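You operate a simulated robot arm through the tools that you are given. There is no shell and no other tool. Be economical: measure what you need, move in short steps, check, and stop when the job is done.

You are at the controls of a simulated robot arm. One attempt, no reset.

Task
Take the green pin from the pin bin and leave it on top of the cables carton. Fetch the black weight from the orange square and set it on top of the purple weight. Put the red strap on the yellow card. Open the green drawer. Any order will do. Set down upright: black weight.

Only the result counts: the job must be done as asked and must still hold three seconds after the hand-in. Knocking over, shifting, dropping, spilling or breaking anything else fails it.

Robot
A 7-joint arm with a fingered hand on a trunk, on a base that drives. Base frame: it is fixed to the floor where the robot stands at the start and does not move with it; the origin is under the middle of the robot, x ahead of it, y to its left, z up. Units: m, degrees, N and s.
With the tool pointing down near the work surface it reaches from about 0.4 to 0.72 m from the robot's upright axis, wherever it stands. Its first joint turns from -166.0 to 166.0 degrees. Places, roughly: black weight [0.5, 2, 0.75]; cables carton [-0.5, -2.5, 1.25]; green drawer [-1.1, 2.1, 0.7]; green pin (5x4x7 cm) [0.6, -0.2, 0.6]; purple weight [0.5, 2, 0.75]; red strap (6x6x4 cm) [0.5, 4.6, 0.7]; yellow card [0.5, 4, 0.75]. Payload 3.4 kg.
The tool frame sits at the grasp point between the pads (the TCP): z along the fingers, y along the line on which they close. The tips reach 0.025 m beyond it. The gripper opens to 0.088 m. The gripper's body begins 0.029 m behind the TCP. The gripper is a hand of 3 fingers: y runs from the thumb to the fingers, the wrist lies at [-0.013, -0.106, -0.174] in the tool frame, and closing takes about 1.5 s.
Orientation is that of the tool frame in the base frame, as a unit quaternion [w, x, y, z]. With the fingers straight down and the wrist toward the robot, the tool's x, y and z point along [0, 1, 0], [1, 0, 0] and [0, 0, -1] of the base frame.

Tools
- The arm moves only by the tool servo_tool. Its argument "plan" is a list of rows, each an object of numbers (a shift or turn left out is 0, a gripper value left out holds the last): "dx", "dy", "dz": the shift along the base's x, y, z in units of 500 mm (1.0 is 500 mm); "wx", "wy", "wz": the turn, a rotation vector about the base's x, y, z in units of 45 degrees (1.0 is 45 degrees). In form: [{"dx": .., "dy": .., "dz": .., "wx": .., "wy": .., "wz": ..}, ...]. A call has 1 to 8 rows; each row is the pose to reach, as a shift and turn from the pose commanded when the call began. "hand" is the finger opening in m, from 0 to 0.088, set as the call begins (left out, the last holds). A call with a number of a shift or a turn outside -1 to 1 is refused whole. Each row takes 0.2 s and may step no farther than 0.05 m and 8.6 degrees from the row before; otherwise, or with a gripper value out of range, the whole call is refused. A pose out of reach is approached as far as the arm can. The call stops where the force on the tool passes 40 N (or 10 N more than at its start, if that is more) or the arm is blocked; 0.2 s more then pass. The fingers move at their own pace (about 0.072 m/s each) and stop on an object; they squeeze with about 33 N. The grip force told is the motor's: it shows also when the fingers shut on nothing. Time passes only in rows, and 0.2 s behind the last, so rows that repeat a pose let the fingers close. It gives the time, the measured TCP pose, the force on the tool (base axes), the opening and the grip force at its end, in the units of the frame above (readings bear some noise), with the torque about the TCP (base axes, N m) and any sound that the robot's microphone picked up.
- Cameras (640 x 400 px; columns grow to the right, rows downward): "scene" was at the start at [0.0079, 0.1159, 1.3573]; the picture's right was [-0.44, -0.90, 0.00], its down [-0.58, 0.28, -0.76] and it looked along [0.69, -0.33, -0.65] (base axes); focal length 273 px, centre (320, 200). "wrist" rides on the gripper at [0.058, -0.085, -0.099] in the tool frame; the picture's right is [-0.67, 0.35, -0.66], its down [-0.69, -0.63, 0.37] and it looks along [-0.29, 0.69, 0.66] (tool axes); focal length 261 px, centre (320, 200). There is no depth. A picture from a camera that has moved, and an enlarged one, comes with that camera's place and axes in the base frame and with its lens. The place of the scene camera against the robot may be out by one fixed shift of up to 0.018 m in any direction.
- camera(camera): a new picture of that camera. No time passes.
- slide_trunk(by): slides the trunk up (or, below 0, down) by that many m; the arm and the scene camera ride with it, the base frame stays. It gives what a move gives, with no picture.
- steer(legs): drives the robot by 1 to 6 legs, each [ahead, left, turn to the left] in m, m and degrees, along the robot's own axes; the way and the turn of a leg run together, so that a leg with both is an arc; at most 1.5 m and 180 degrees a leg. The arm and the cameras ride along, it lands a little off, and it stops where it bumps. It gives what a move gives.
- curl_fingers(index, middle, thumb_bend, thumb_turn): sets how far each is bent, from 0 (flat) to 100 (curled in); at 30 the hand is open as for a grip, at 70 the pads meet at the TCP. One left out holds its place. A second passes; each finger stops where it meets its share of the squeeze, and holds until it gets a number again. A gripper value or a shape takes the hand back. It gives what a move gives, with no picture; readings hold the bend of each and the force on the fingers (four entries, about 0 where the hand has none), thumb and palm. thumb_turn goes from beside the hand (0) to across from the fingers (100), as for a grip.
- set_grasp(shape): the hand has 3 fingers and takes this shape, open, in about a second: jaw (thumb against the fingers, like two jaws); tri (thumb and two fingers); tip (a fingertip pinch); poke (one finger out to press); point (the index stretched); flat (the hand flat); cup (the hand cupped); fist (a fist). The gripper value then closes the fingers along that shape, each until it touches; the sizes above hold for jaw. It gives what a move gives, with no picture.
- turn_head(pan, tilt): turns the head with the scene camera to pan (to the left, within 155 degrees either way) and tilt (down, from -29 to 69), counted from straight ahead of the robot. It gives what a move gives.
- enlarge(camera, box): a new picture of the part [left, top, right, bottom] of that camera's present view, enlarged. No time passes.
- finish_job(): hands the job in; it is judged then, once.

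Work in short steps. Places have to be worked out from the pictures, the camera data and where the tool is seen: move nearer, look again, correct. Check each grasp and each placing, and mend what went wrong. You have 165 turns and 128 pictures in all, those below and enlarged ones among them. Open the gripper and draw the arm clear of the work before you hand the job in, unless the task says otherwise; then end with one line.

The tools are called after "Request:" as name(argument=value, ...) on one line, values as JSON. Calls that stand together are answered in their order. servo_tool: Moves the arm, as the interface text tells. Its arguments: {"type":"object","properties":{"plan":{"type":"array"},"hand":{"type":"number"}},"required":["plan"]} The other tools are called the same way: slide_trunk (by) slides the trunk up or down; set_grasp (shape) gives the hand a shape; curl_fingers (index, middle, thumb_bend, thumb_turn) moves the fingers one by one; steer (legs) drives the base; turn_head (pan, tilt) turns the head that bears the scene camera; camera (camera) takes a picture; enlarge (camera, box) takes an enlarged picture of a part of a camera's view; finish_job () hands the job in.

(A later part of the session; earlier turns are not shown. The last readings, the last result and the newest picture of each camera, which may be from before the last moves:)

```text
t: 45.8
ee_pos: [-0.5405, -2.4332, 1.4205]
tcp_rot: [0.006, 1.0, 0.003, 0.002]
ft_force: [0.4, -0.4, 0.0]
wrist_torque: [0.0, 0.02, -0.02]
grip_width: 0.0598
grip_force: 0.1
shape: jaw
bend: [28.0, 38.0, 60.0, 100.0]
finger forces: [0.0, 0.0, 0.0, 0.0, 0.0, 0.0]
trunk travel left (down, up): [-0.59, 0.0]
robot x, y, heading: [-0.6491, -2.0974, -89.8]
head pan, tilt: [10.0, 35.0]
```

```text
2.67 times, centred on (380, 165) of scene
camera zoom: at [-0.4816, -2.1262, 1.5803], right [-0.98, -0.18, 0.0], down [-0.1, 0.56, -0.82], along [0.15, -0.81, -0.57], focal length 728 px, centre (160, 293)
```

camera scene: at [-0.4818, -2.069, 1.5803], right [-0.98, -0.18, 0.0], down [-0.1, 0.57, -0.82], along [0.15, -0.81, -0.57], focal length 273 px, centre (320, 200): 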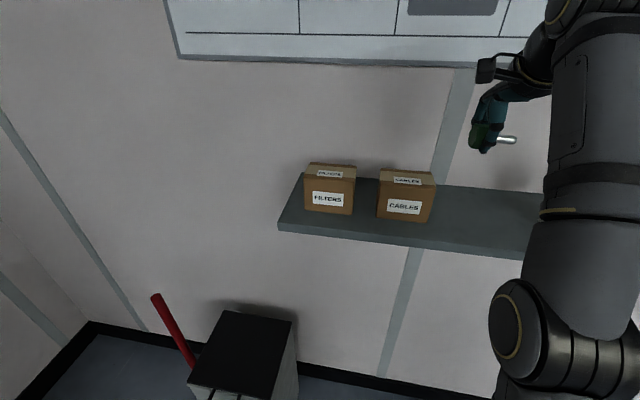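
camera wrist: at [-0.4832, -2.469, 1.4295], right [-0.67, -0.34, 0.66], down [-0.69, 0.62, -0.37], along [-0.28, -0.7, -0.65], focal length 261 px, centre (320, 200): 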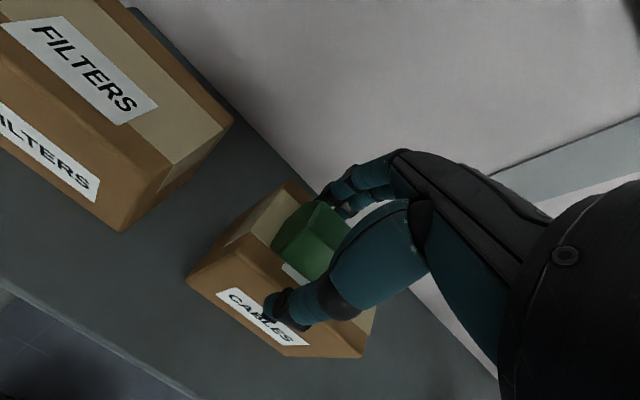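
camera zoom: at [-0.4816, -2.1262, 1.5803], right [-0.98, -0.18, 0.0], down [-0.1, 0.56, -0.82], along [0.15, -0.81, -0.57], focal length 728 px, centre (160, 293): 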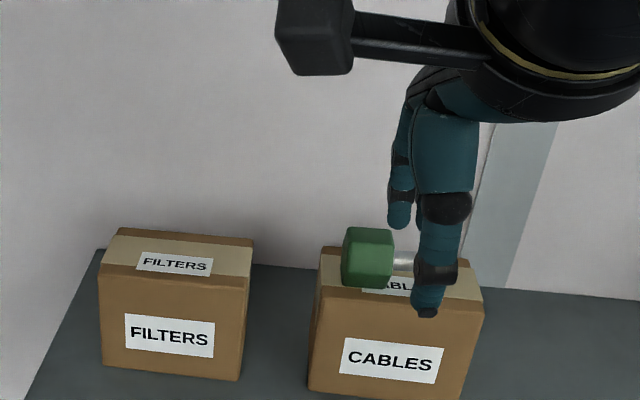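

The pin rests on the carton. I back away, lower the trunk, turn around and view the rest of the room.

Request:
steer(legs=[[-0.85, 0.35, 0], [0, 0, 180]])

Request:
turn_head(pan=0, tilt=20)

Request:
camera(camera="scene")

```text
t: 57.9
ee_pos: [-0.3998, -0.9093, 1.4192]
tcp_rot: [-0.002, 0.004, 1.0, 0.005]
ft_force: [0.0, 0.0, -0.4]
wrist_torque: [0.01, 0.0, 0.03]
grip_width: 0.0596
grip_force: 0.1
shape: jaw
bend: [28.0, 38.0, 60.0, 100.0]
finger forces: [0.0, 0.1, 0.1, 0.0, 0.0, 0.0]
trunk travel left (down, up): [-0.59, 0.0]
robot x, y, heading: [-0.3004, -1.2473, 89.6]
head pan, tilt: [10.0, 35.0]
```

```text
t: 58.7
ee_pos: [-0.4004, -0.9089, 1.4195]
tcp_rot: [-0.001, 0.004, 1.0, 0.005]
ft_force: [-0.3, -0.6, 0.1]
wrist_torque: [0.03, 0.01, 0.0]
grip_width: 0.0597
grip_force: 0.0
shape: jaw
bend: [28.0, 38.0, 60.0, 100.0]
finger forces: [0.0, 0.0, 0.0, 0.0, 0.0, 0.0]
trunk travel left (down, up): [-0.59, 0.0]
robot x, y, heading: [-0.2982, -1.2463, 89.4]
head pan, tilt: [0.0, 20.0]
```

```text
91 pictures are left
camera scene: at [-0.4649, -1.2183, 1.6041], right [1.0, -0.01, 0.0], down [0.0, -0.34, -0.94], along [0.01, 0.94, -0.34], focal length 273 px, centre (320, 200)
```

scene: 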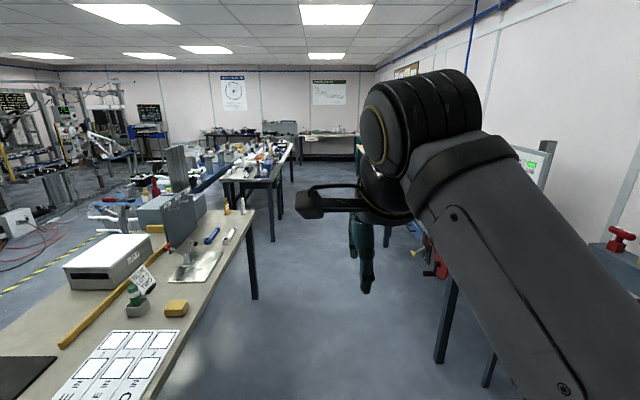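

The corridor between benches spans x≈-1.0 to 0.3. I lower the trunk and drive ahead to y≈1.2 for a look at both sides.

Request:
slide_trunk(by=-0.215)

Request:
steer(legs=[[1.3, 0.03, 0], [1.2, 0, 0]])

Request:
turn_head(pan=-45, tilt=25)

Request:
camera(camera="scene")

Request:
turn_head(pan=45, tilt=30)

Request:
camera(camera="scene")

```text
t: 61.0
ee_pos: [-0.4003, -0.9073, 1.2046]
tcp_rot: [-0.002, 0.004, 1.0, 0.005]
ft_force: [-1.0, 0.1, 0.2]
wrist_torque: [-0.03, 0.06, 0.01]
grip_width: 0.0595
grip_force: 0.1
shape: jaw
bend: [28.0, 38.0, 60.0, 100.0]
finger forces: [0.0, 0.0, 0.0, 0.0, 0.0, 0.0]
trunk travel left (down, up): [-0.375, 0.215]
robot x, y, heading: [-0.3002, -1.2486, 89.2]
head pan, tilt: [0.0, 20.0]
```

```text
t: 73.2
ee_pos: [-0.4062, 1.593, 1.2053]
tcp_rot: [-0.002, 0.004, 1.0, 0.005]
ft_force: [0.6, -0.4, -0.6]
wrist_torque: [0.02, 0.0, 0.01]
grip_width: 0.0598
grip_force: 0.2
shape: jaw
bend: [28.0, 38.0, 60.0, 100.0]
finger forces: [0.0, 0.0, 0.0, 0.0, 0.1, 0.1]
trunk travel left (down, up): [-0.375, 0.215]
robot x, y, heading: [-0.3042, 1.2525, 89.5]
head pan, tilt: [0.0, 20.0]
```

```text
t: 74.3
ee_pos: [-0.406, 1.5937, 1.2052]
tcp_rot: [-0.002, 0.003, 1.0, 0.005]
ft_force: [-0.3, 0.0, -0.1]
wrist_torque: [0.03, 0.0, 0.01]
grip_width: 0.0598
grip_force: 0.1
shape: jaw
bend: [28.0, 38.0, 60.0, 100.0]
finger forces: [0.0, 0.0, 0.0, 0.0, 0.0, 0.0]
trunk travel left (down, up): [-0.375, 0.215]
robot x, y, heading: [-0.3027, 1.2556, 89.4]
head pan, tilt: [-45.0, 25.0]
```

```text
90 pictures are left
camera scene: at [-0.4061, 1.2544, 1.3811], right [0.7, -0.71, 0.0], down [-0.3, -0.3, -0.91], along [0.64, 0.64, -0.42], focal length 273 px, centre (320, 200)
```

scene: 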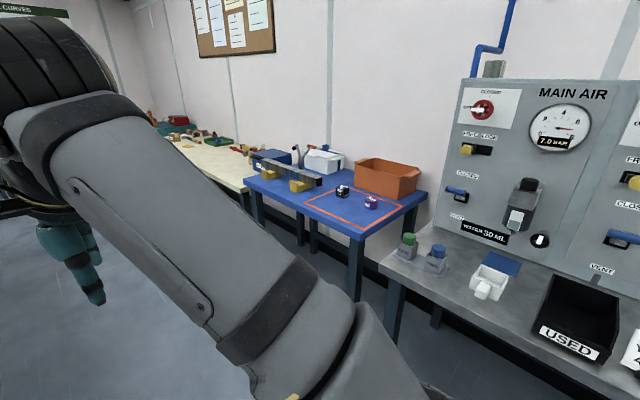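

```text
t: 76.0
ee_pos: [-0.408, 1.5929, 1.2051]
tcp_rot: [-0.001, 0.003, 1.0, 0.006]
ft_force: [0.1, 0.0, 0.6]
wrist_torque: [0.01, -0.01, 0.0]
grip_width: 0.0598
grip_force: 0.0
shape: jaw
bend: [28.0, 38.0, 60.0, 100.0]
finger forces: [0.0, 0.0, 0.0, 0.0, 0.0, 0.0]
trunk travel left (down, up): [-0.375, 0.215]
robot x, y, heading: [-0.3054, 1.2562, 89.6]
head pan, tilt: [45.0, 30.0]
```

```text
89 pictures are left
camera scene: at [-0.5351, 1.2538, 1.3731], right [0.71, 0.7, 0.0], down [0.35, -0.36, -0.87], along [-0.61, 0.62, -0.5], focal length 273 px, centre (320, 200)
```

scene: 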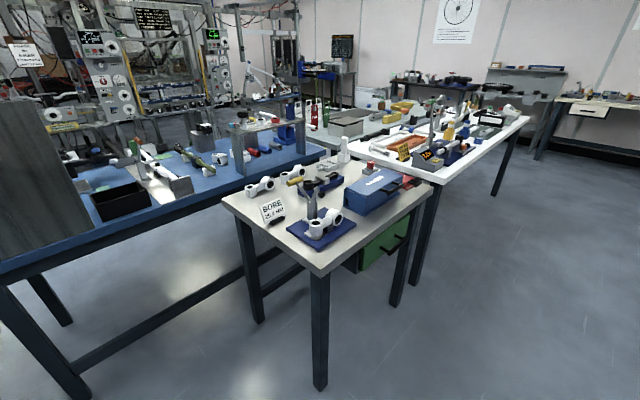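

The blue table with the orange square is at x≥0.4, y 1.8–2.7; the green drawer faces +x at x≈-0.98, y≈2.1. I first go to the blue table.

Request:
steer(legs=[[0.8, 0, 0], [0, 0, -90], [0.2, 0, 0]])

Request:
turn_head(pan=-10, tilt=40)

Request:
camera(camera="scene")

Request:
camera(camera="wrist")

```text
t: 85.3
ee_pos: [0.2418, 2.1598, 1.2056]
tcp_rot: [0.003, 0.711, 0.703, 0.005]
ft_force: [0.7, 0.1, 0.5]
wrist_torque: [-0.03, 0.03, 0.02]
grip_width: 0.0596
grip_force: 0.0
shape: jaw
bend: [28.0, 38.0, 60.0, 100.0]
finger forces: [0.0, 0.0, 0.1, 0.0, 0.0, 0.0]
trunk travel left (down, up): [-0.375, 0.215]
robot x, y, heading: [-0.0981, 2.0563, -0.6]
head pan, tilt: [45.0, 30.0]
```

```text
t: 86.5
ee_pos: [0.2405, 2.1605, 1.2043]
tcp_rot: [0.003, 0.711, 0.704, 0.004]
ft_force: [-0.7, -0.9, -1.1]
wrist_torque: [0.0, 0.01, 0.04]
grip_width: 0.0596
grip_force: 0.1
shape: jaw
bend: [28.0, 38.0, 60.0, 100.0]
finger forces: [0.1, 0.0, 0.0, 0.0, 0.0, 0.0]
trunk travel left (down, up): [-0.375, 0.215]
robot x, y, heading: [-0.0986, 2.0606, -0.7]
head pan, tilt: [-10.0, 40.0]
```

```text
88 pictures are left
camera scene: at [-0.0824, 2.1975, 1.3578], right [-0.18, -0.98, 0.0], down [-0.63, 0.12, -0.77], along [0.75, -0.14, -0.64], focal length 273 px, centre (320, 200)
```

scene: 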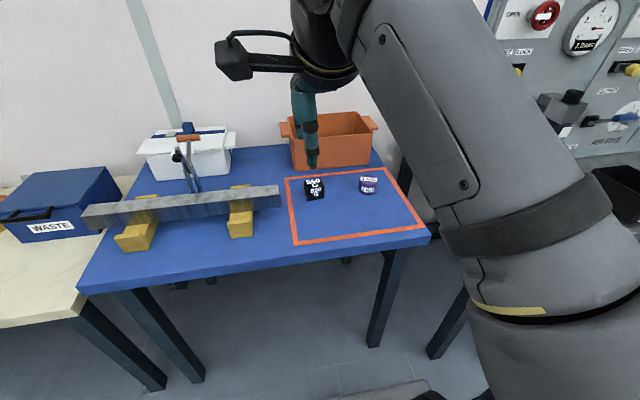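

```text
87 pictures are left
camera wrist: at [0.1542, 2.2188, 1.3043], right [0.33, -0.68, 0.66], down [-0.63, -0.68, -0.37], along [0.7, -0.29, -0.65], focal length 261 px, centre (320, 200)
```

wrist: 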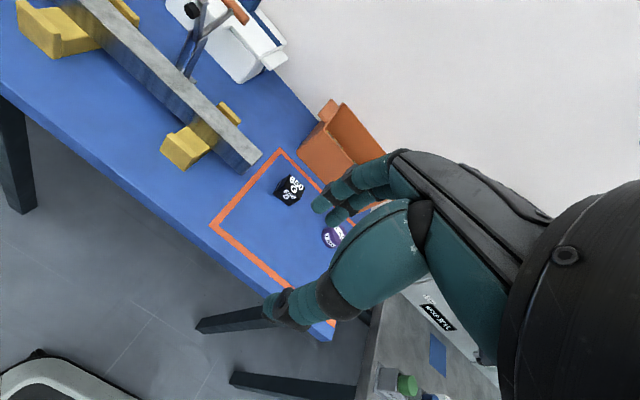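

Both cameras agree: black weight at (0.658,2.08,0.78) and purple at (0.643,1.887,0.78). I zoom in on their shapes.

Request:
enlarge(camera="scene", box=[280, 150, 440, 250])

Request:
enlarge(camera="wrist", box=[200, 140, 380, 270])

```text
4.00 times, centred on (360, 200) of scene
camera zoom: at [-0.0824, 2.1975, 1.3578], right [-0.18, -0.98, 0.0], down [-0.63, 0.12, -0.77], along [0.75, -0.14, -0.64], focal length 1092 px, centre (160, 200)
```

zoom: 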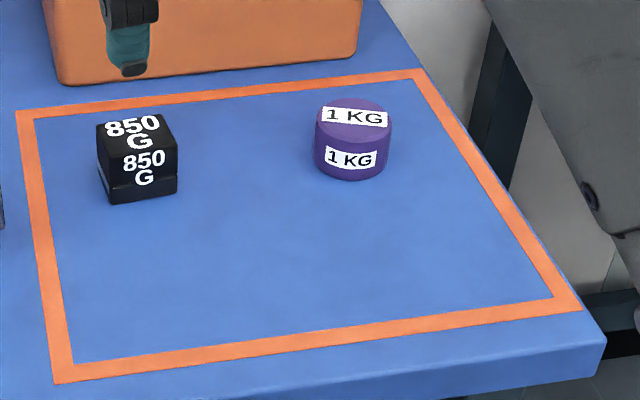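

```text
3.08 times, centred on (290, 205) of wrist
camera zoom: at [0.1542, 2.2188, 1.3043], right [0.33, -0.68, 0.66], down [-0.63, -0.68, -0.37], along [0.7, -0.29, -0.65], focal length 802 px, centre (412, 185)
```

zoom: 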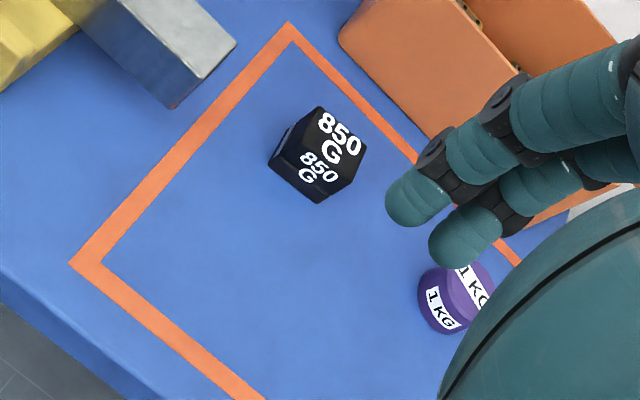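

Black weight is a ~6 cm block aligned with the table, purple is a ~6.7 cm cylinder ~5 cm tall. I drive ahead 0.12 m for reach.

Request:
steer(legs=[[0.12, 0, 0]])

Request:
servo_tool(plan=[{"dx": 0.06, "dy": -0.02, "dz": -0.05}, {"dx": 0.12, "dy": -0.04, "dz": -0.1}, {"dx": 0.18, "dy": -0.06, "dz": -0.15}, {"dx": 0.24, "dy": -0.08, "dz": -0.2}, {"dx": 0.31, "dy": -0.1, "dz": -0.24}, {"dx": 0.38, "dy": -0.13, "dz": -0.28}, {"dx": 0.45, "dy": -0.16, "dz": -0.32}, {"dx": 0.52, "dy": -0.16, "dz": -0.36}], hand=0.088)

```text
t: 87.8
ee_pos: [0.3618, 2.1588, 1.2049]
tcp_rot: [0.003, 0.711, 0.703, 0.005]
ft_force: [0.6, -0.1, -0.8]
wrist_torque: [0.01, 0.02, 0.0]
grip_width: 0.0599
grip_force: 0.1
shape: jaw
bend: [28.0, 38.0, 60.0, 100.0]
finger forces: [0.1, 0.0, 0.0, 0.0, 0.1, 0.0]
trunk travel left (down, up): [-0.375, 0.215]
robot x, y, heading: [0.0224, 2.0574, -0.5]
head pan, tilt: [-10.0, 40.0]
```

```text
t: 89.6
ee_pos: [0.6219, 2.0785, 1.0241]
tcp_rot: [0.003, 0.711, 0.704, 0.004]
ft_force: [0.0, 0.5, 0.1]
wrist_torque: [-0.01, 0.0, -0.02]
grip_width: 0.0878
grip_force: 0.1
shape: jaw
bend: [30.0, 30.0, 30.0, 98.0]
finger forces: [0.0, 0.0, 0.0, 0.1, 0.0, 0.0]
trunk travel left (down, up): [-0.375, 0.215]
robot x, y, heading: [0.0237, 2.0568, -0.4]
head pan, tilt: [-10.0, 40.0]
```

I descend to about 0.90 above the black weight and look.

Request:
servo_tool(plan=[{"dx": 0.03, "dy": 0.003, "dz": -0.08}, {"dx": 0.066, "dy": 0.003, "dz": -0.16}, {"dx": 0.066, "dy": 0.003, "dz": -0.248}])

Request:
camera(camera="wrist")

Request:
enlarge(camera="scene", box=[240, 120, 440, 260])

```text
t: 90.4
ee_pos: [0.6528, 2.081, 0.9009]
tcp_rot: [0.002, 0.71, 0.704, 0.004]
ft_force: [0.1, 0.1, -0.9]
wrist_torque: [-0.01, 0.01, -0.05]
grip_width: 0.0875
grip_force: 0.0
shape: jaw
bend: [30.0, 30.0, 30.0, 98.0]
finger forces: [0.0, 0.0, 0.0, 0.0, 0.0, 0.0]
trunk travel left (down, up): [-0.375, 0.215]
robot x, y, heading: [0.0203, 2.0547, -0.4]
head pan, tilt: [-10.0, 40.0]
```

```text
84 pictures are left
camera wrist: at [0.5682, 2.1385, 0.9997], right [0.33, -0.68, 0.66], down [-0.63, -0.68, -0.37], along [0.7, -0.29, -0.65], focal length 261 px, centre (320, 200)
```

wrist: 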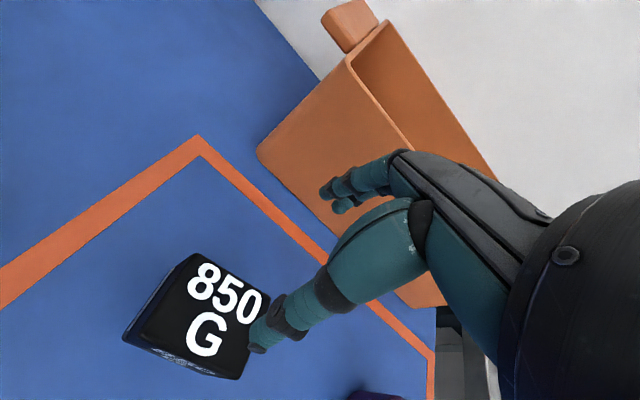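

```text
2.86 times, centred on (340, 190) of scene
camera zoom: at [0.0387, 2.1962, 1.3578], right [-0.18, -0.98, 0.0], down [-0.63, 0.12, -0.77], along [0.75, -0.14, -0.64], focal length 780 px, centre (263, 229)
```

zoom: 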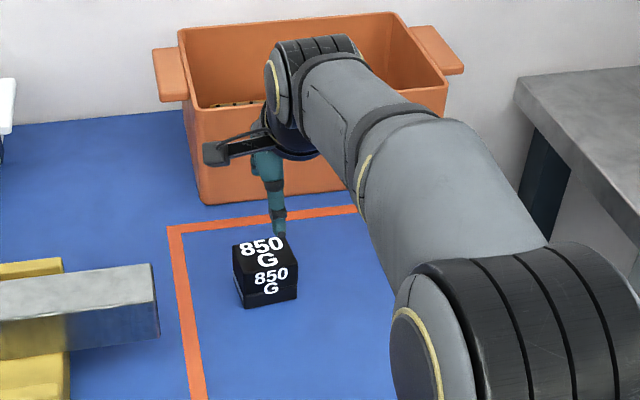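

The top face estimates are inconsistent in height, so I enlarge the wrist view to read corners accurately.

Request:
enlarge(camera="wrist", box=[100, 110, 340, 400])

```text
1.38 times, centred on (220, 255) of wrist
camera zoom: at [0.5682, 2.1385, 0.9997], right [0.33, -0.68, 0.66], down [-0.63, -0.68, -0.37], along [0.7, -0.29, -0.65], focal length 360 px, centre (458, 124)
```

zoom: 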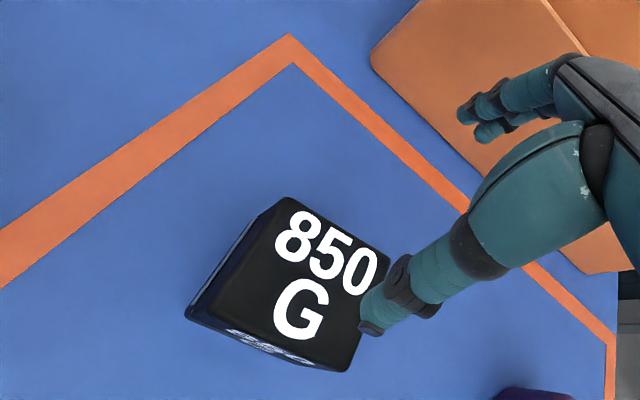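

Re-triangulating the orange corner gives a table height of ≈0.815, so the cube (≈5 cm) is centred near (0.606,2.098) with top ≈0.865. I raise a bit, shift over it and look again.

Request:
servo_tool(plan=[{"dz": 0.08}, {"dx": -0.05, "dy": 0.017, "dz": 0.12}, {"dx": -0.094, "dy": 0.034, "dz": 0.12}])

Request:
camera(camera="wrist")

Request:
enlarge(camera="scene", box=[240, 120, 440, 260])

```text
t: 91.2
ee_pos: [0.6079, 2.0969, 0.9593]
tcp_rot: [0.002, 0.71, 0.704, 0.005]
ft_force: [0.5, 0.8, 0.3]
wrist_torque: [0.0, -0.02, -0.01]
grip_width: 0.0879
grip_force: 0.1
shape: jaw
bend: [30.0, 30.0, 30.0, 98.0]
finger forces: [0.0, 0.0, 0.1, 0.0, 0.0, 0.0]
trunk travel left (down, up): [-0.375, 0.215]
robot x, y, heading: [0.0222, 2.06, -0.5]
head pan, tilt: [-10.0, 40.0]
```

```text
81 pictures are left
camera wrist: at [0.5212, 2.1554, 1.0591], right [0.33, -0.68, 0.66], down [-0.63, -0.68, -0.37], along [0.7, -0.29, -0.65], focal length 261 px, centre (320, 200)
```

wrist: 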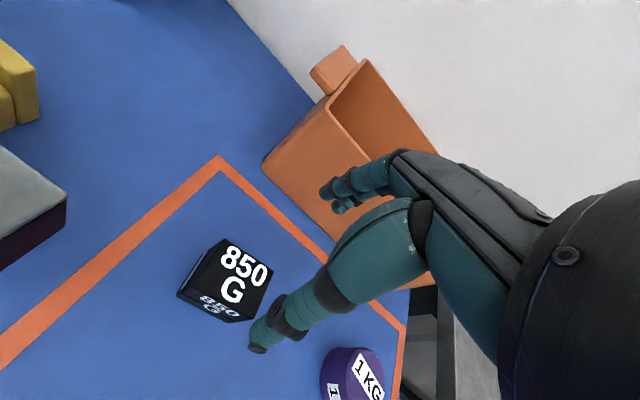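

```text
2.86 times, centred on (340, 190) of scene
camera zoom: at [0.0384, 2.1962, 1.3577], right [-0.18, -0.98, 0.0], down [-0.63, 0.12, -0.77], along [0.75, -0.14, -0.64], focal length 780 px, centre (263, 229)
```

zoom: 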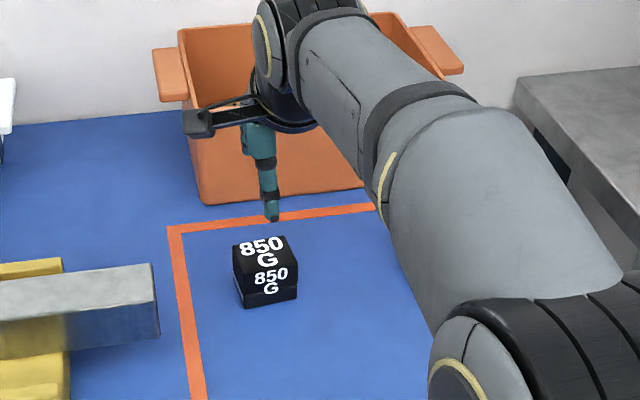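

Estimates now: cube top ~0.85 at (0.607,2.097). I descend straight to z≈0.855 and check.

Request:
servo_tool(plan=[{"dz": -0.07}, {"dz": -0.14}, {"dz": -0.18}, {"dz": -0.21}])

Request:
camera(camera="wrist")

Request:
enlarge(camera="scene", box=[240, 120, 440, 260])

```text
t: 92.2
ee_pos: [0.6067, 2.0983, 0.8553]
tcp_rot: [0.004, 0.71, 0.704, 0.005]
ft_force: [0.9, -0.3, 0.4]
wrist_torque: [0.0, -0.02, -0.02]
grip_width: 0.0877
grip_force: 0.1
shape: jaw
bend: [30.0, 30.0, 30.0, 98.0]
finger forces: [0.0, 0.0, 0.0, 0.1, 0.1, 0.0]
trunk travel left (down, up): [-0.375, 0.215]
robot x, y, heading: [0.0235, 2.0611, -0.5]
head pan, tilt: [-10.0, 40.0]
```

```text
79 pictures are left
camera wrist: at [0.5208, 2.1558, 0.9549], right [0.33, -0.68, 0.66], down [-0.63, -0.68, -0.37], along [0.7, -0.29, -0.65], focal length 261 px, centre (320, 200)
```

wrist: 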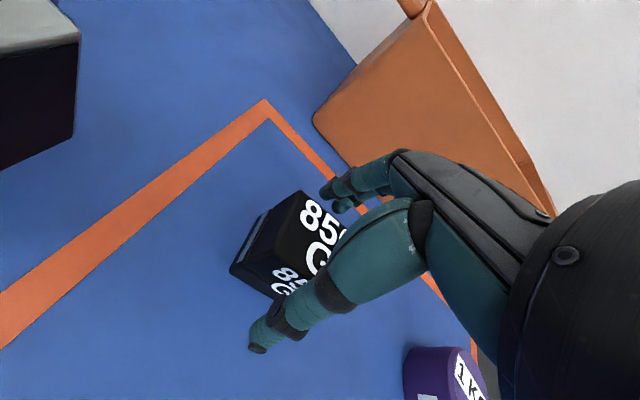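

```text
2.86 times, centred on (340, 190) of scene
camera zoom: at [0.0385, 2.1962, 1.3578], right [-0.18, -0.98, 0.0], down [-0.63, 0.12, -0.77], along [0.75, -0.14, -0.64], focal length 780 px, centre (263, 229)
```

zoom: 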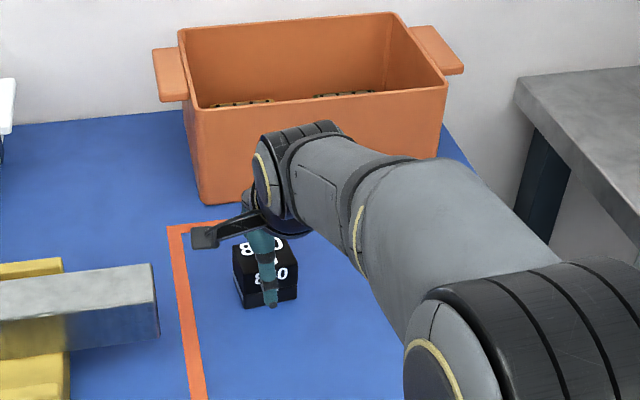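

The fingers straddle the block. I lower 8 mm more and close.

Request:
servo_tool(plan=[{"dz": -0.016}, {"dz": -0.016}])

Request:
servo_tool(plan=[{"dz": 0}, {"dz": 0}, {"dz": 0}, {"dz": 0}, {"dz": 0}, {"dz": 0}], hand=0.0)

Request:
camera(camera="wrist")

```text
t: 92.8
ee_pos: [0.6061, 2.099, 0.8472]
tcp_rot: [0.002, 0.711, 0.703, 0.006]
ft_force: [0.5, -0.2, 0.1]
wrist_torque: [0.02, -0.01, -0.02]
grip_width: 0.0879
grip_force: 0.0
shape: jaw
bend: [30.0, 30.0, 30.0, 98.0]
finger forces: [0.0, 0.0, 0.0, 0.1, 0.0, 0.0]
trunk travel left (down, up): [-0.375, 0.215]
robot x, y, heading: [0.0191, 2.0602, -0.6]
head pan, tilt: [-10.0, 40.0]
```

```text
t: 94.2
ee_pos: [0.6071, 2.0969, 0.8478]
tcp_rot: [0.002, 0.711, 0.703, 0.005]
ft_force: [-0.2, 1.1, -0.5]
wrist_torque: [0.01, 0.01, 0.02]
grip_width: 0.0404
grip_force: 33.1
shape: jaw
bend: [74.0, 43.0, 72.0, 100.0]
finger forces: [19.3, 10.6, 0.0, 0.0, 29.8, 0.1]
trunk travel left (down, up): [-0.375, 0.215]
robot x, y, heading: [0.0242, 2.0583, -0.6]
head pan, tilt: [-10.0, 40.0]
```

```text
77 pictures are left
camera wrist: at [0.5208, 2.1561, 0.9468], right [0.33, -0.68, 0.66], down [-0.63, -0.68, -0.37], along [0.7, -0.29, -0.65], focal length 261 px, centre (320, 200)
```

wrist: 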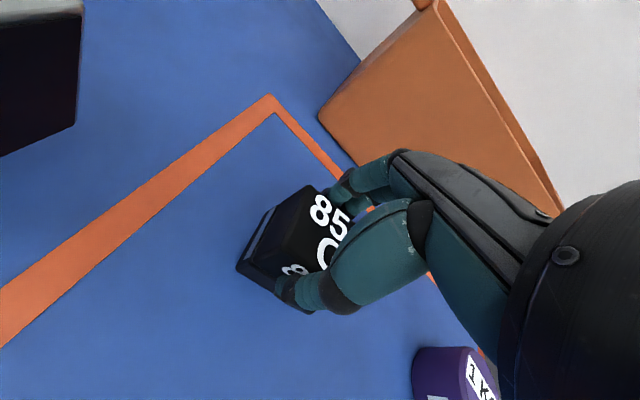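

The grip holds at 0.040 m with force on both fingers. I lift 3 cm and check how the block hangs.

Request:
servo_tool(plan=[{"dz": 0.02}, {"dz": 0.06}, {"dz": 0.1}])

Request:
camera(camera="wrist")

Request:
enlarge(camera="scene", box=[260, 140, 400, 240])

```text
t: 95.0
ee_pos: [0.6067, 2.097, 0.8956]
tcp_rot: [0.001, 0.71, 0.704, 0.004]
ft_force: [-0.4, -0.1, -7.3]
wrist_torque: [0.04, -0.02, -0.01]
grip_width: 0.0403
grip_force: 33.1
shape: jaw
bend: [74.0, 44.0, 72.0, 100.0]
finger forces: [19.4, 10.7, 0.0, 0.0, 30.0, 0.1]
trunk travel left (down, up): [-0.375, 0.215]
robot x, y, heading: [0.0225, 2.0591, -0.5]
head pan, tilt: [-10.0, 40.0]
```

```text
76 pictures are left
camera wrist: at [0.5215, 2.1559, 0.9961], right [0.34, -0.68, 0.66], down [-0.63, -0.68, -0.37], along [0.7, -0.29, -0.66], focal length 261 px, centre (320, 200)
```

wrist: 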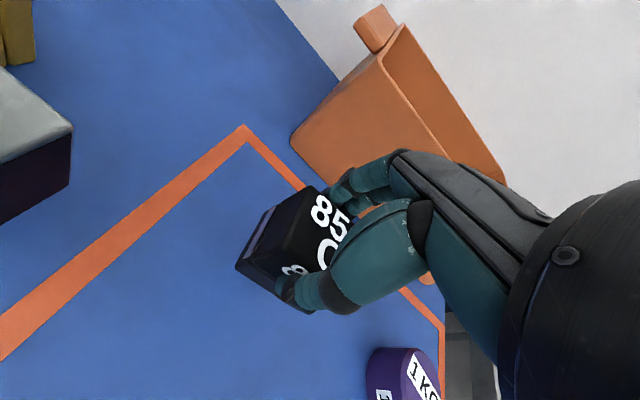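

```text
4.00 times, centred on (330, 190) of scene
camera zoom: at [0.0394, 2.1962, 1.3577], right [-0.18, -0.98, 0.0], down [-0.63, 0.12, -0.77], along [0.75, -0.14, -0.64], focal length 1092 px, centre (280, 240)
```

zoom: 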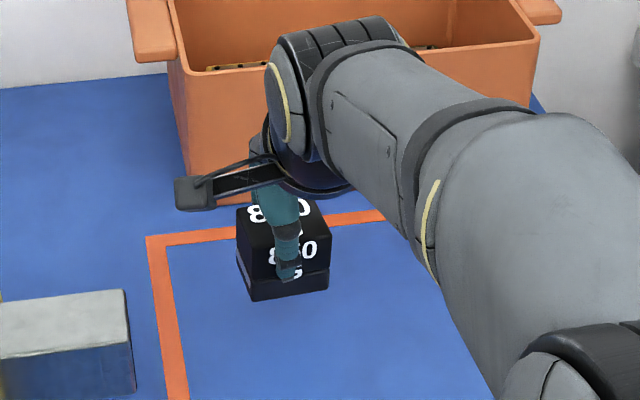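

The block is lifted upright (≈0.8 kg). I raise it and move partway toward the purple weight to localise that.

Request:
servo_tool(plan=[{"dz": 0.08}, {"dz": 0.16}, {"dy": -0.08, "dz": 0.2}, {"dy": -0.16, "dz": 0.2}])

Request:
camera(camera="wrist")

Request:
camera(camera="scene")

```text
t: 96.0
ee_pos: [0.6076, 2.0163, 0.9982]
tcp_rot: [0.003, 0.711, 0.703, 0.005]
ft_force: [0.2, 0.4, -8.6]
wrist_torque: [0.01, 0.03, -0.01]
grip_width: 0.0403
grip_force: 32.7
shape: jaw
bend: [74.0, 44.0, 72.0, 100.0]
finger forces: [19.3, 11.1, 0.0, 0.0, 30.6, 0.1]
trunk travel left (down, up): [-0.375, 0.215]
robot x, y, heading: [0.021, 2.0608, -0.4]
head pan, tilt: [-10.0, 40.0]
```

```text
74 pictures are left
camera wrist: at [0.5214, 2.075, 1.0974], right [0.34, -0.68, 0.66], down [-0.63, -0.68, -0.37], along [0.7, -0.29, -0.65], focal length 261 px, centre (320, 200)
```

wrist: 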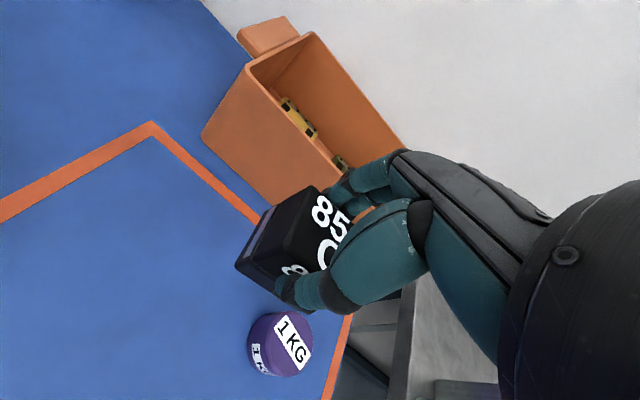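

```text
73 pictures are left
camera scene: at [0.0394, 2.1958, 1.3577], right [-0.18, -0.98, 0.0], down [-0.63, 0.12, -0.77], along [0.75, -0.14, -0.64], focal length 273 px, centre (320, 200)
```

scene: 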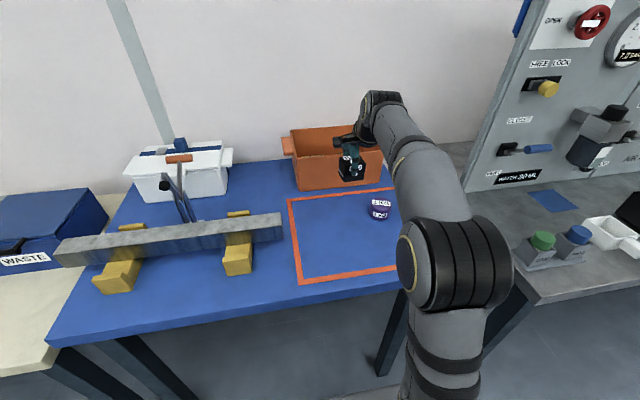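

I enlarge on the purple weight in both views for its top centre.

Request:
enlarge(camera="wrist", box=[220, 290, 350, 390])

Request:
enlarge(camera="scene", box=[320, 140, 420, 240])

```text
4.00 times, centred on (285, 340) of wrist
camera zoom: at [0.5214, 2.075, 1.0974], right [0.34, -0.68, 0.66], down [-0.63, -0.68, -0.37], along [0.7, -0.29, -0.65], focal length 1043 px, centre (460, -360)
```

zoom: 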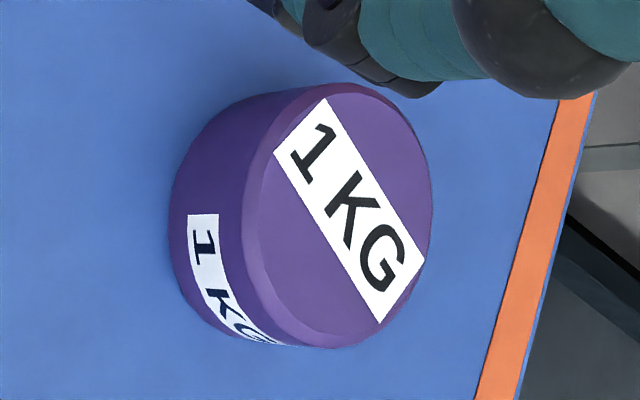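

```text
4.00 times, centred on (370, 190) of scene
camera zoom: at [0.0394, 2.1958, 1.3577], right [-0.18, -0.98, 0.0], down [-0.63, 0.12, -0.77], along [0.75, -0.14, -0.64], focal length 1092 px, centre (120, 240)
```

zoom: 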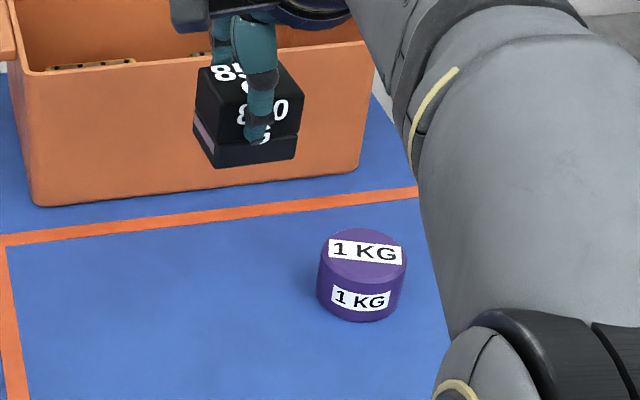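

Purple top centre triangulates cleanly at (0.613,1.903), z≈0.825, so the block's bottom (TCP−0.058) should touch at TCP ≈0.883. I move above it at TCP 0.93.

Request:
servo_tool(plan=[{"dx": 0.003, "dy": -0.08}, {"dx": 0.006, "dy": -0.16}, {"dx": 0.01, "dy": -0.224}, {"dx": 0.01, "dy": -0.224, "dz": -0.08}, {"dx": 0.01, "dy": -0.224, "dz": -0.136}])

Request:
camera(camera="wrist")

Request:
enlarge(camera="scene", box=[320, 140, 440, 240])

```text
t: 97.2
ee_pos: [0.6131, 1.9056, 0.9279]
tcp_rot: [0.002, 0.711, 0.704, 0.004]
ft_force: [-0.3, 0.9, -7.6]
wrist_torque: [0.01, 0.06, 0.05]
grip_width: 0.0397
grip_force: 33.1
shape: jaw
bend: [74.0, 44.0, 72.0, 100.0]
finger forces: [19.3, 11.0, 0.0, 0.0, 30.3, 0.0]
trunk travel left (down, up): [-0.375, 0.215]
robot x, y, heading: [0.0201, 2.0588, -0.6]
head pan, tilt: [-10.0, 40.0]
```

```text
70 pictures are left
camera wrist: at [0.5274, 1.9636, 1.0281], right [0.34, -0.68, 0.66], down [-0.63, -0.68, -0.37], along [0.7, -0.29, -0.66], focal length 261 px, centre (320, 200)
```

wrist: 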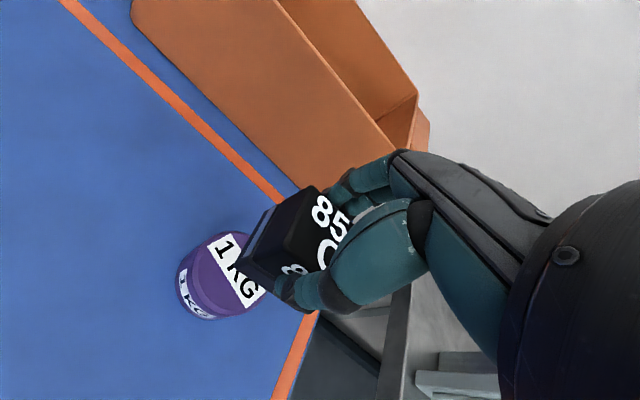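

```text
4.00 times, centred on (380, 190) of scene
camera zoom: at [0.0396, 2.196, 1.3577], right [-0.18, -0.98, 0.0], down [-0.63, 0.12, -0.77], along [0.75, -0.14, -0.64], focal length 1092 px, centre (80, 240)
```

zoom: 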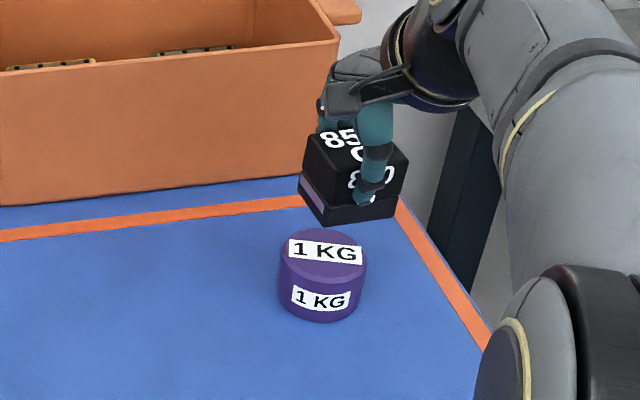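

The scene view suggests the block's centre sits about 1.2 cm right (−y) of the purple's. I enlarge the wrist view to confirm.

Request:
enlarge(camera="wrist", box=[160, 160, 400, 340])

```text
2.22 times, centred on (280, 250) of wrist
camera zoom: at [0.5274, 1.9636, 1.0281], right [0.34, -0.68, 0.66], down [-0.63, -0.68, -0.37], along [0.7, -0.29, -0.66], focal length 579 px, centre (409, 89)
```

zoom: 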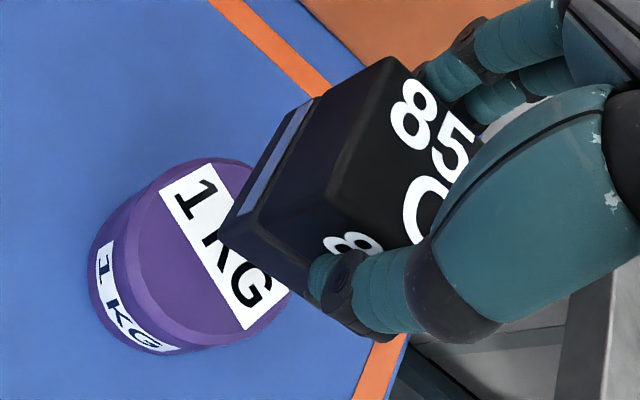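

Wrist view confirms: block centre is offset (+0.012,−0.009) from the purple's. I correct by that and lower to TCP 0.897.

Request:
servo_tool(plan=[{"dx": -0.024, "dy": 0.018}, {"dx": -0.024, "dy": 0.018, "dz": -0.04}, {"dx": -0.024, "dy": 0.018, "dz": -0.062}])

Request:
enlarge(camera="scene", box=[340, 150, 440, 240])

Request:
enlarge(camera="wrist", box=[160, 160, 400, 340])

```text
t: 98.0
ee_pos: [0.6, 1.9132, 0.8979]
tcp_rot: [0.002, 0.71, 0.704, 0.004]
ft_force: [-0.3, -0.2, -9.2]
wrist_torque: [0.04, 0.03, 0.01]
grip_width: 0.04
grip_force: 32.0
shape: jaw
bend: [74.0, 44.0, 72.0, 100.0]
finger forces: [19.5, 10.8, 0.0, 0.0, 30.3, 0.1]
trunk travel left (down, up): [-0.375, 0.215]
robot x, y, heading: [0.0189, 2.0557, -0.6]
head pan, tilt: [-10.0, 40.0]
```

```text
4.44 times, centred on (390, 195) of scene
camera zoom: at [0.0396, 2.1958, 1.3578], right [-0.18, -0.98, 0.0], down [-0.63, 0.12, -0.77], along [0.75, -0.14, -0.64], focal length 1214 px, centre (9, 222)
```

zoom: 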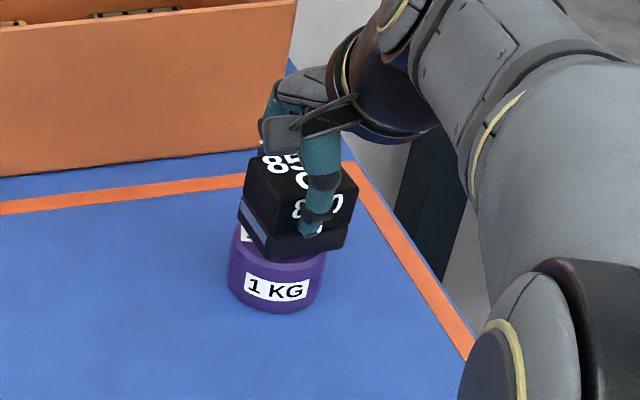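

```text
2.22 times, centred on (280, 250) of wrist
camera zoom: at [0.5147, 1.9726, 0.9974], right [0.34, -0.68, 0.66], down [-0.63, -0.68, -0.37], along [0.7, -0.29, -0.65], focal length 579 px, centre (409, 89)
```

zoom: 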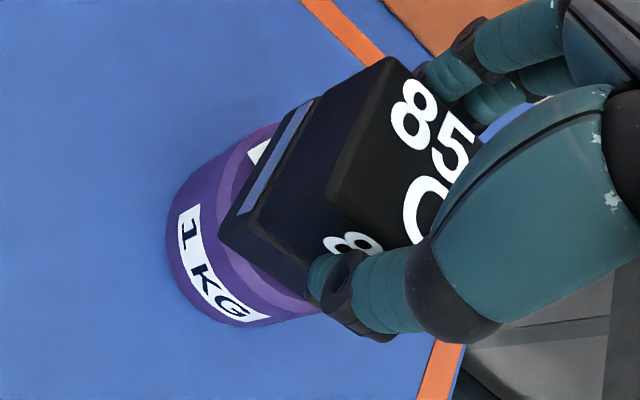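

Still ~8 mm to the right in the scene view. I shift +7 mm in y, then lower in small steps until contact.

Request:
servo_tool(plan=[{"dx": 0.004, "dy": 0.014}, {"dx": 0.004, "dy": 0.014, "dz": -0.008}, {"dx": 0.004, "dy": 0.014, "dz": -0.014}, {"dx": 0.004, "dy": 0.014, "dz": -0.02}, {"dx": 0.004, "dy": 0.014, "dz": -0.02}])

Request:
enlarge(camera="scene", box=[340, 150, 440, 240])

```text
t: 99.2
ee_pos: [0.6027, 1.9218, 0.8898]
tcp_rot: [0.003, 0.711, 0.703, 0.006]
ft_force: [2.2, 0.8, 5.3]
wrist_torque: [-0.01, -0.04, 0.0]
grip_width: 0.0401
grip_force: 33.3
shape: jaw
bend: [74.0, 44.0, 72.0, 100.0]
finger forces: [20.5, 11.9, 0.0, 0.0, 30.4, 0.1]
trunk travel left (down, up): [-0.375, 0.215]
robot x, y, heading: [0.0224, 2.0589, -0.7]
head pan, tilt: [-10.0, 40.0]
```

```text
4.44 times, centred on (390, 195) of scene
camera zoom: at [0.0383, 2.1964, 1.3579], right [-0.18, -0.98, 0.0], down [-0.63, 0.12, -0.77], along [0.75, -0.14, -0.64], focal length 1214 px, centre (9, 222)
```

zoom: 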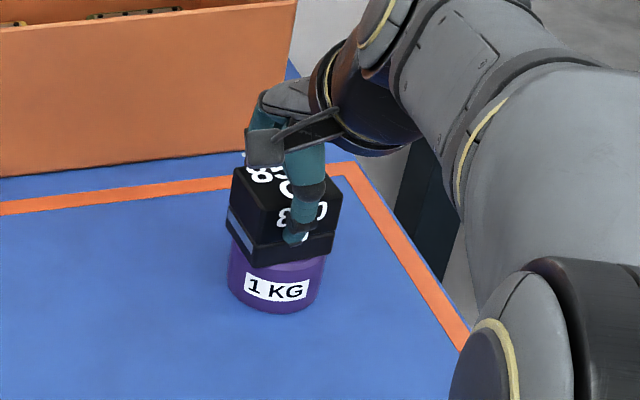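

Contact made and the block's bottom centre lines up with the purple's centre. I release.

Request:
servo_tool(plan=[{"dz": 0}, {"dz": 0}, {"dz": 0}, {"dz": 0}], hand=0.085)

Request:
enlarge(camera="scene", box=[340, 150, 440, 240])

Request:
camera(camera="wrist")

```text
t: 100.2
ee_pos: [0.6021, 1.9206, 0.8886]
tcp_rot: [0.003, 0.711, 0.703, 0.004]
ft_force: [0.1, 0.4, -0.2]
wrist_torque: [0.0, 0.0, 0.05]
grip_width: 0.0846
grip_force: 0.0
shape: jaw
bend: [31.0, 31.0, 31.0, 98.0]
finger forces: [0.0, 0.0, 0.1, 0.0, 0.0, 0.0]
trunk travel left (down, up): [-0.375, 0.215]
robot x, y, heading: [0.0222, 2.0583, -0.5]
head pan, tilt: [-10.0, 40.0]
```

```text
4.44 times, centred on (390, 195) of scene
camera zoom: at [0.0386, 2.1961, 1.3577], right [-0.18, -0.98, 0.0], down [-0.63, 0.12, -0.77], along [0.75, -0.14, -0.64], focal length 1214 px, centre (9, 222)
```

zoom: 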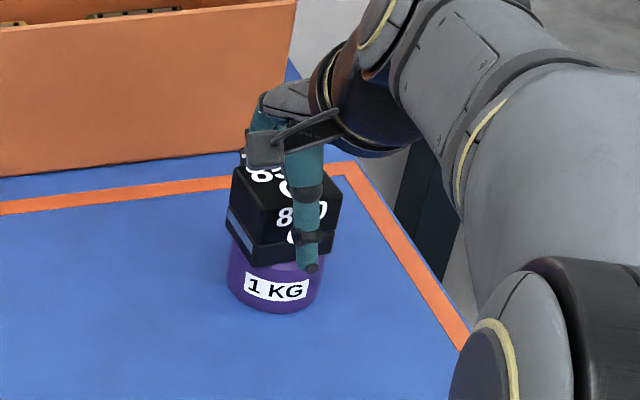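

```text
63 pictures are left
camera wrist: at [0.5162, 1.98, 0.9882], right [0.33, -0.68, 0.66], down [-0.63, -0.68, -0.37], along [0.7, -0.29, -0.65], focal length 261 px, centre (320, 200)
```

wrist: 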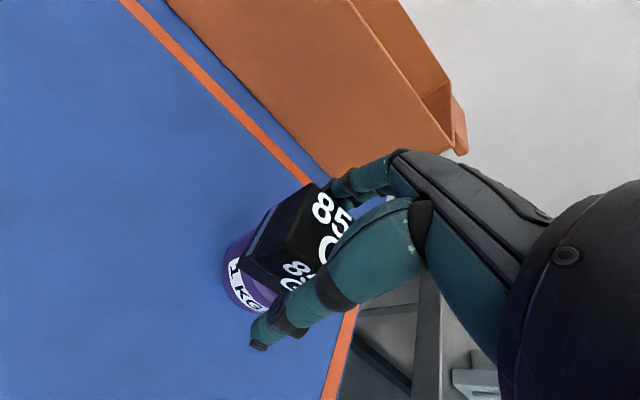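

Released with no forces. I shift 1 cm forward to centre the opening on the block, then lift straight up.

Request:
servo_tool(plan=[{"dx": 0.018}, {"dx": 0.018, "dz": 0.04}, {"dx": 0.018, "dz": 0.12}, {"dx": 0.018, "dz": 0.2}, {"dx": -0.06, "dz": 0.24}, {"dx": -0.14, "dz": 0.26}, {"dx": -0.22, "dz": 0.3}, {"dx": -0.3, "dz": 0.34}], hand=0.088)

Request:
camera(camera="scene")

```text
t: 102.0
ee_pos: [0.4522, 1.9212, 1.0602]
tcp_rot: [0.002, 0.711, 0.703, 0.005]
ft_force: [0.1, -0.5, -0.1]
wrist_torque: [0.0, 0.01, -0.01]
grip_width: 0.0875
grip_force: 0.1
shape: jaw
bend: [30.0, 30.0, 30.0, 98.0]
finger forces: [0.1, 0.0, 0.0, 0.0, 0.1, 0.0]
trunk travel left (down, up): [-0.375, 0.215]
robot x, y, heading: [0.0177, 2.0585, -0.7]
head pan, tilt: [-10.0, 40.0]
```

```text
62 pictures are left
camera scene: at [0.0384, 2.1962, 1.3577], right [-0.18, -0.98, 0.0], down [-0.63, 0.12, -0.77], along [0.75, -0.14, -0.64], focal length 273 px, centre (320, 200)
```

scene: 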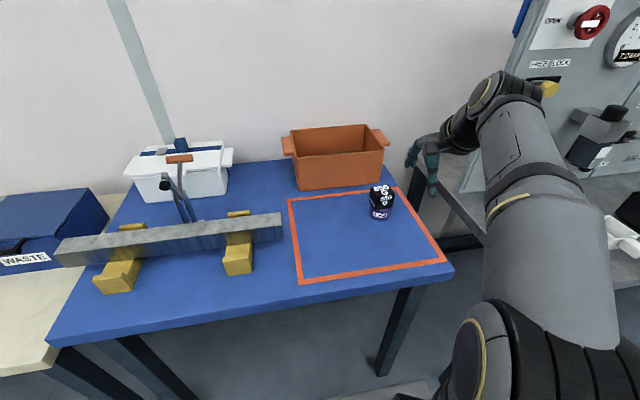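

The stack stands. I retract, back up and strafe along to the beige bench with the strap and card.

Request:
servo_tool(plan=[{"dx": -0.08, "dy": 0.04, "dz": 0.04}, {"dx": -0.14, "dy": 0.1, "dz": 0.1}])

Request:
steer(legs=[[-0.3, 0, 0], [0, 1.3, 0], [0, 0.85, 0]])

Request:
turn_head(pan=10, tilt=35)

Request:
camera(camera="scene")

```text
refused: row 2 steps farther than a row can; nothing moved
```

```text
t: 114.3
ee_pos: [0.1838, 4.0714, 1.0587]
tcp_rot: [0.002, 0.716, 0.698, 0.005]
ft_force: [-0.1, 0.5, 0.0]
wrist_torque: [0.03, 0.0, 0.0]
grip_width: 0.0875
grip_force: 0.0
shape: jaw
bend: [30.0, 30.0, 30.0, 98.0]
finger forces: [0.0, 0.0, 0.1, 0.1, 0.0, 0.0]
trunk travel left (down, up): [-0.375, 0.215]
robot x, y, heading: [-0.2432, 4.2167, -1.3]
head pan, tilt: [-10.0, 40.0]
```

```text
t: 115.1
ee_pos: [0.1839, 4.0719, 1.0588]
tcp_rot: [0.003, 0.716, 0.698, 0.005]
ft_force: [-0.1, -0.4, -0.1]
wrist_torque: [-0.01, 0.0, 0.01]
grip_width: 0.0877
grip_force: 0.1
shape: jaw
bend: [30.0, 30.0, 30.0, 98.0]
finger forces: [0.0, 0.1, 0.0, 0.1, 0.0, 0.0]
trunk travel left (down, up): [-0.375, 0.215]
robot x, y, heading: [-0.2453, 4.214, -1.1]
head pan, tilt: [10.0, 35.0]
```

```text
61 pictures are left
camera scene: at [-0.2221, 4.3812, 1.3653], right [0.15, -0.99, 0.0], down [-0.57, -0.08, -0.82], along [0.81, 0.12, -0.57], focal length 273 px, centre (320, 200)
```

scene: 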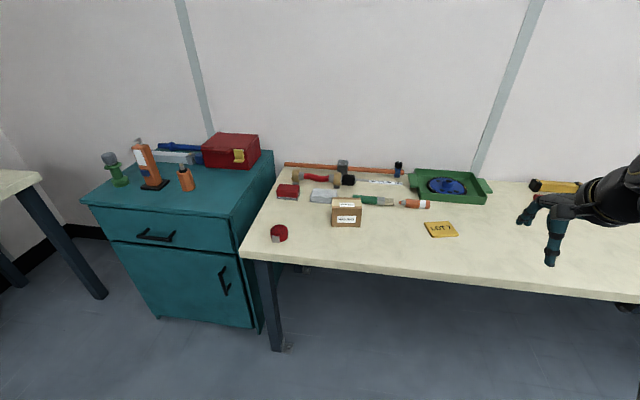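

I see a yellow "LOT" card and two red items. I enlarge to identify the strap.

Request:
enlarge(camera="scene", box=[260, 160, 480, 260])

Request:
enlarge(camera="scene", box=[262, 175, 332, 250])

```text
2.91 times, centred on (370, 210) of scene
camera zoom: at [-0.2221, 4.3812, 1.3653], right [0.15, -0.99, 0.0], down [-0.57, -0.08, -0.82], along [0.81, 0.12, -0.57], focal length 794 px, centre (174, 171)
```

zoom: 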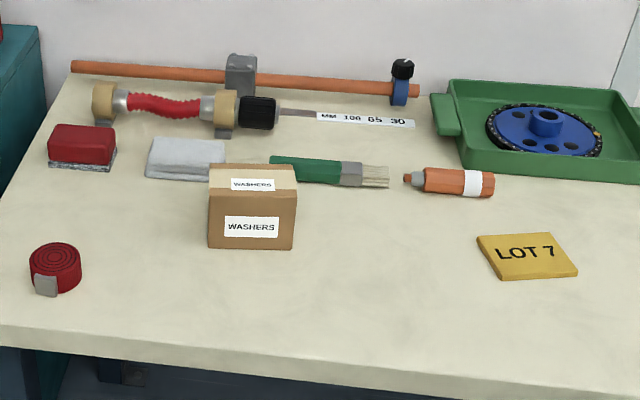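

```text
5.33 times, centred on (297, 212) of scene
camera zoom: at [-0.2221, 4.3812, 1.3653], right [0.15, -0.99, 0.0], down [-0.57, -0.08, -0.82], along [0.81, 0.12, -0.57], focal length 1456 px, centre (443, 133)
```

zoom: 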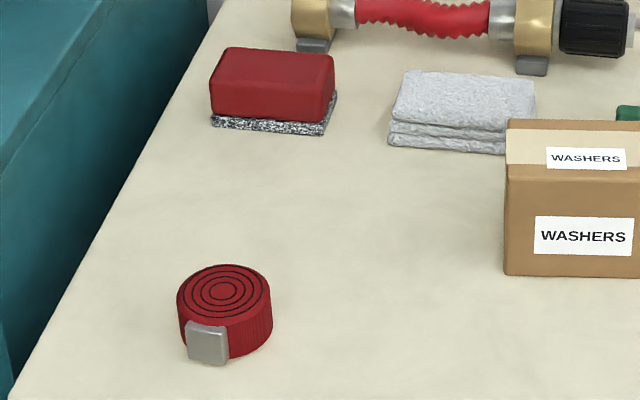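

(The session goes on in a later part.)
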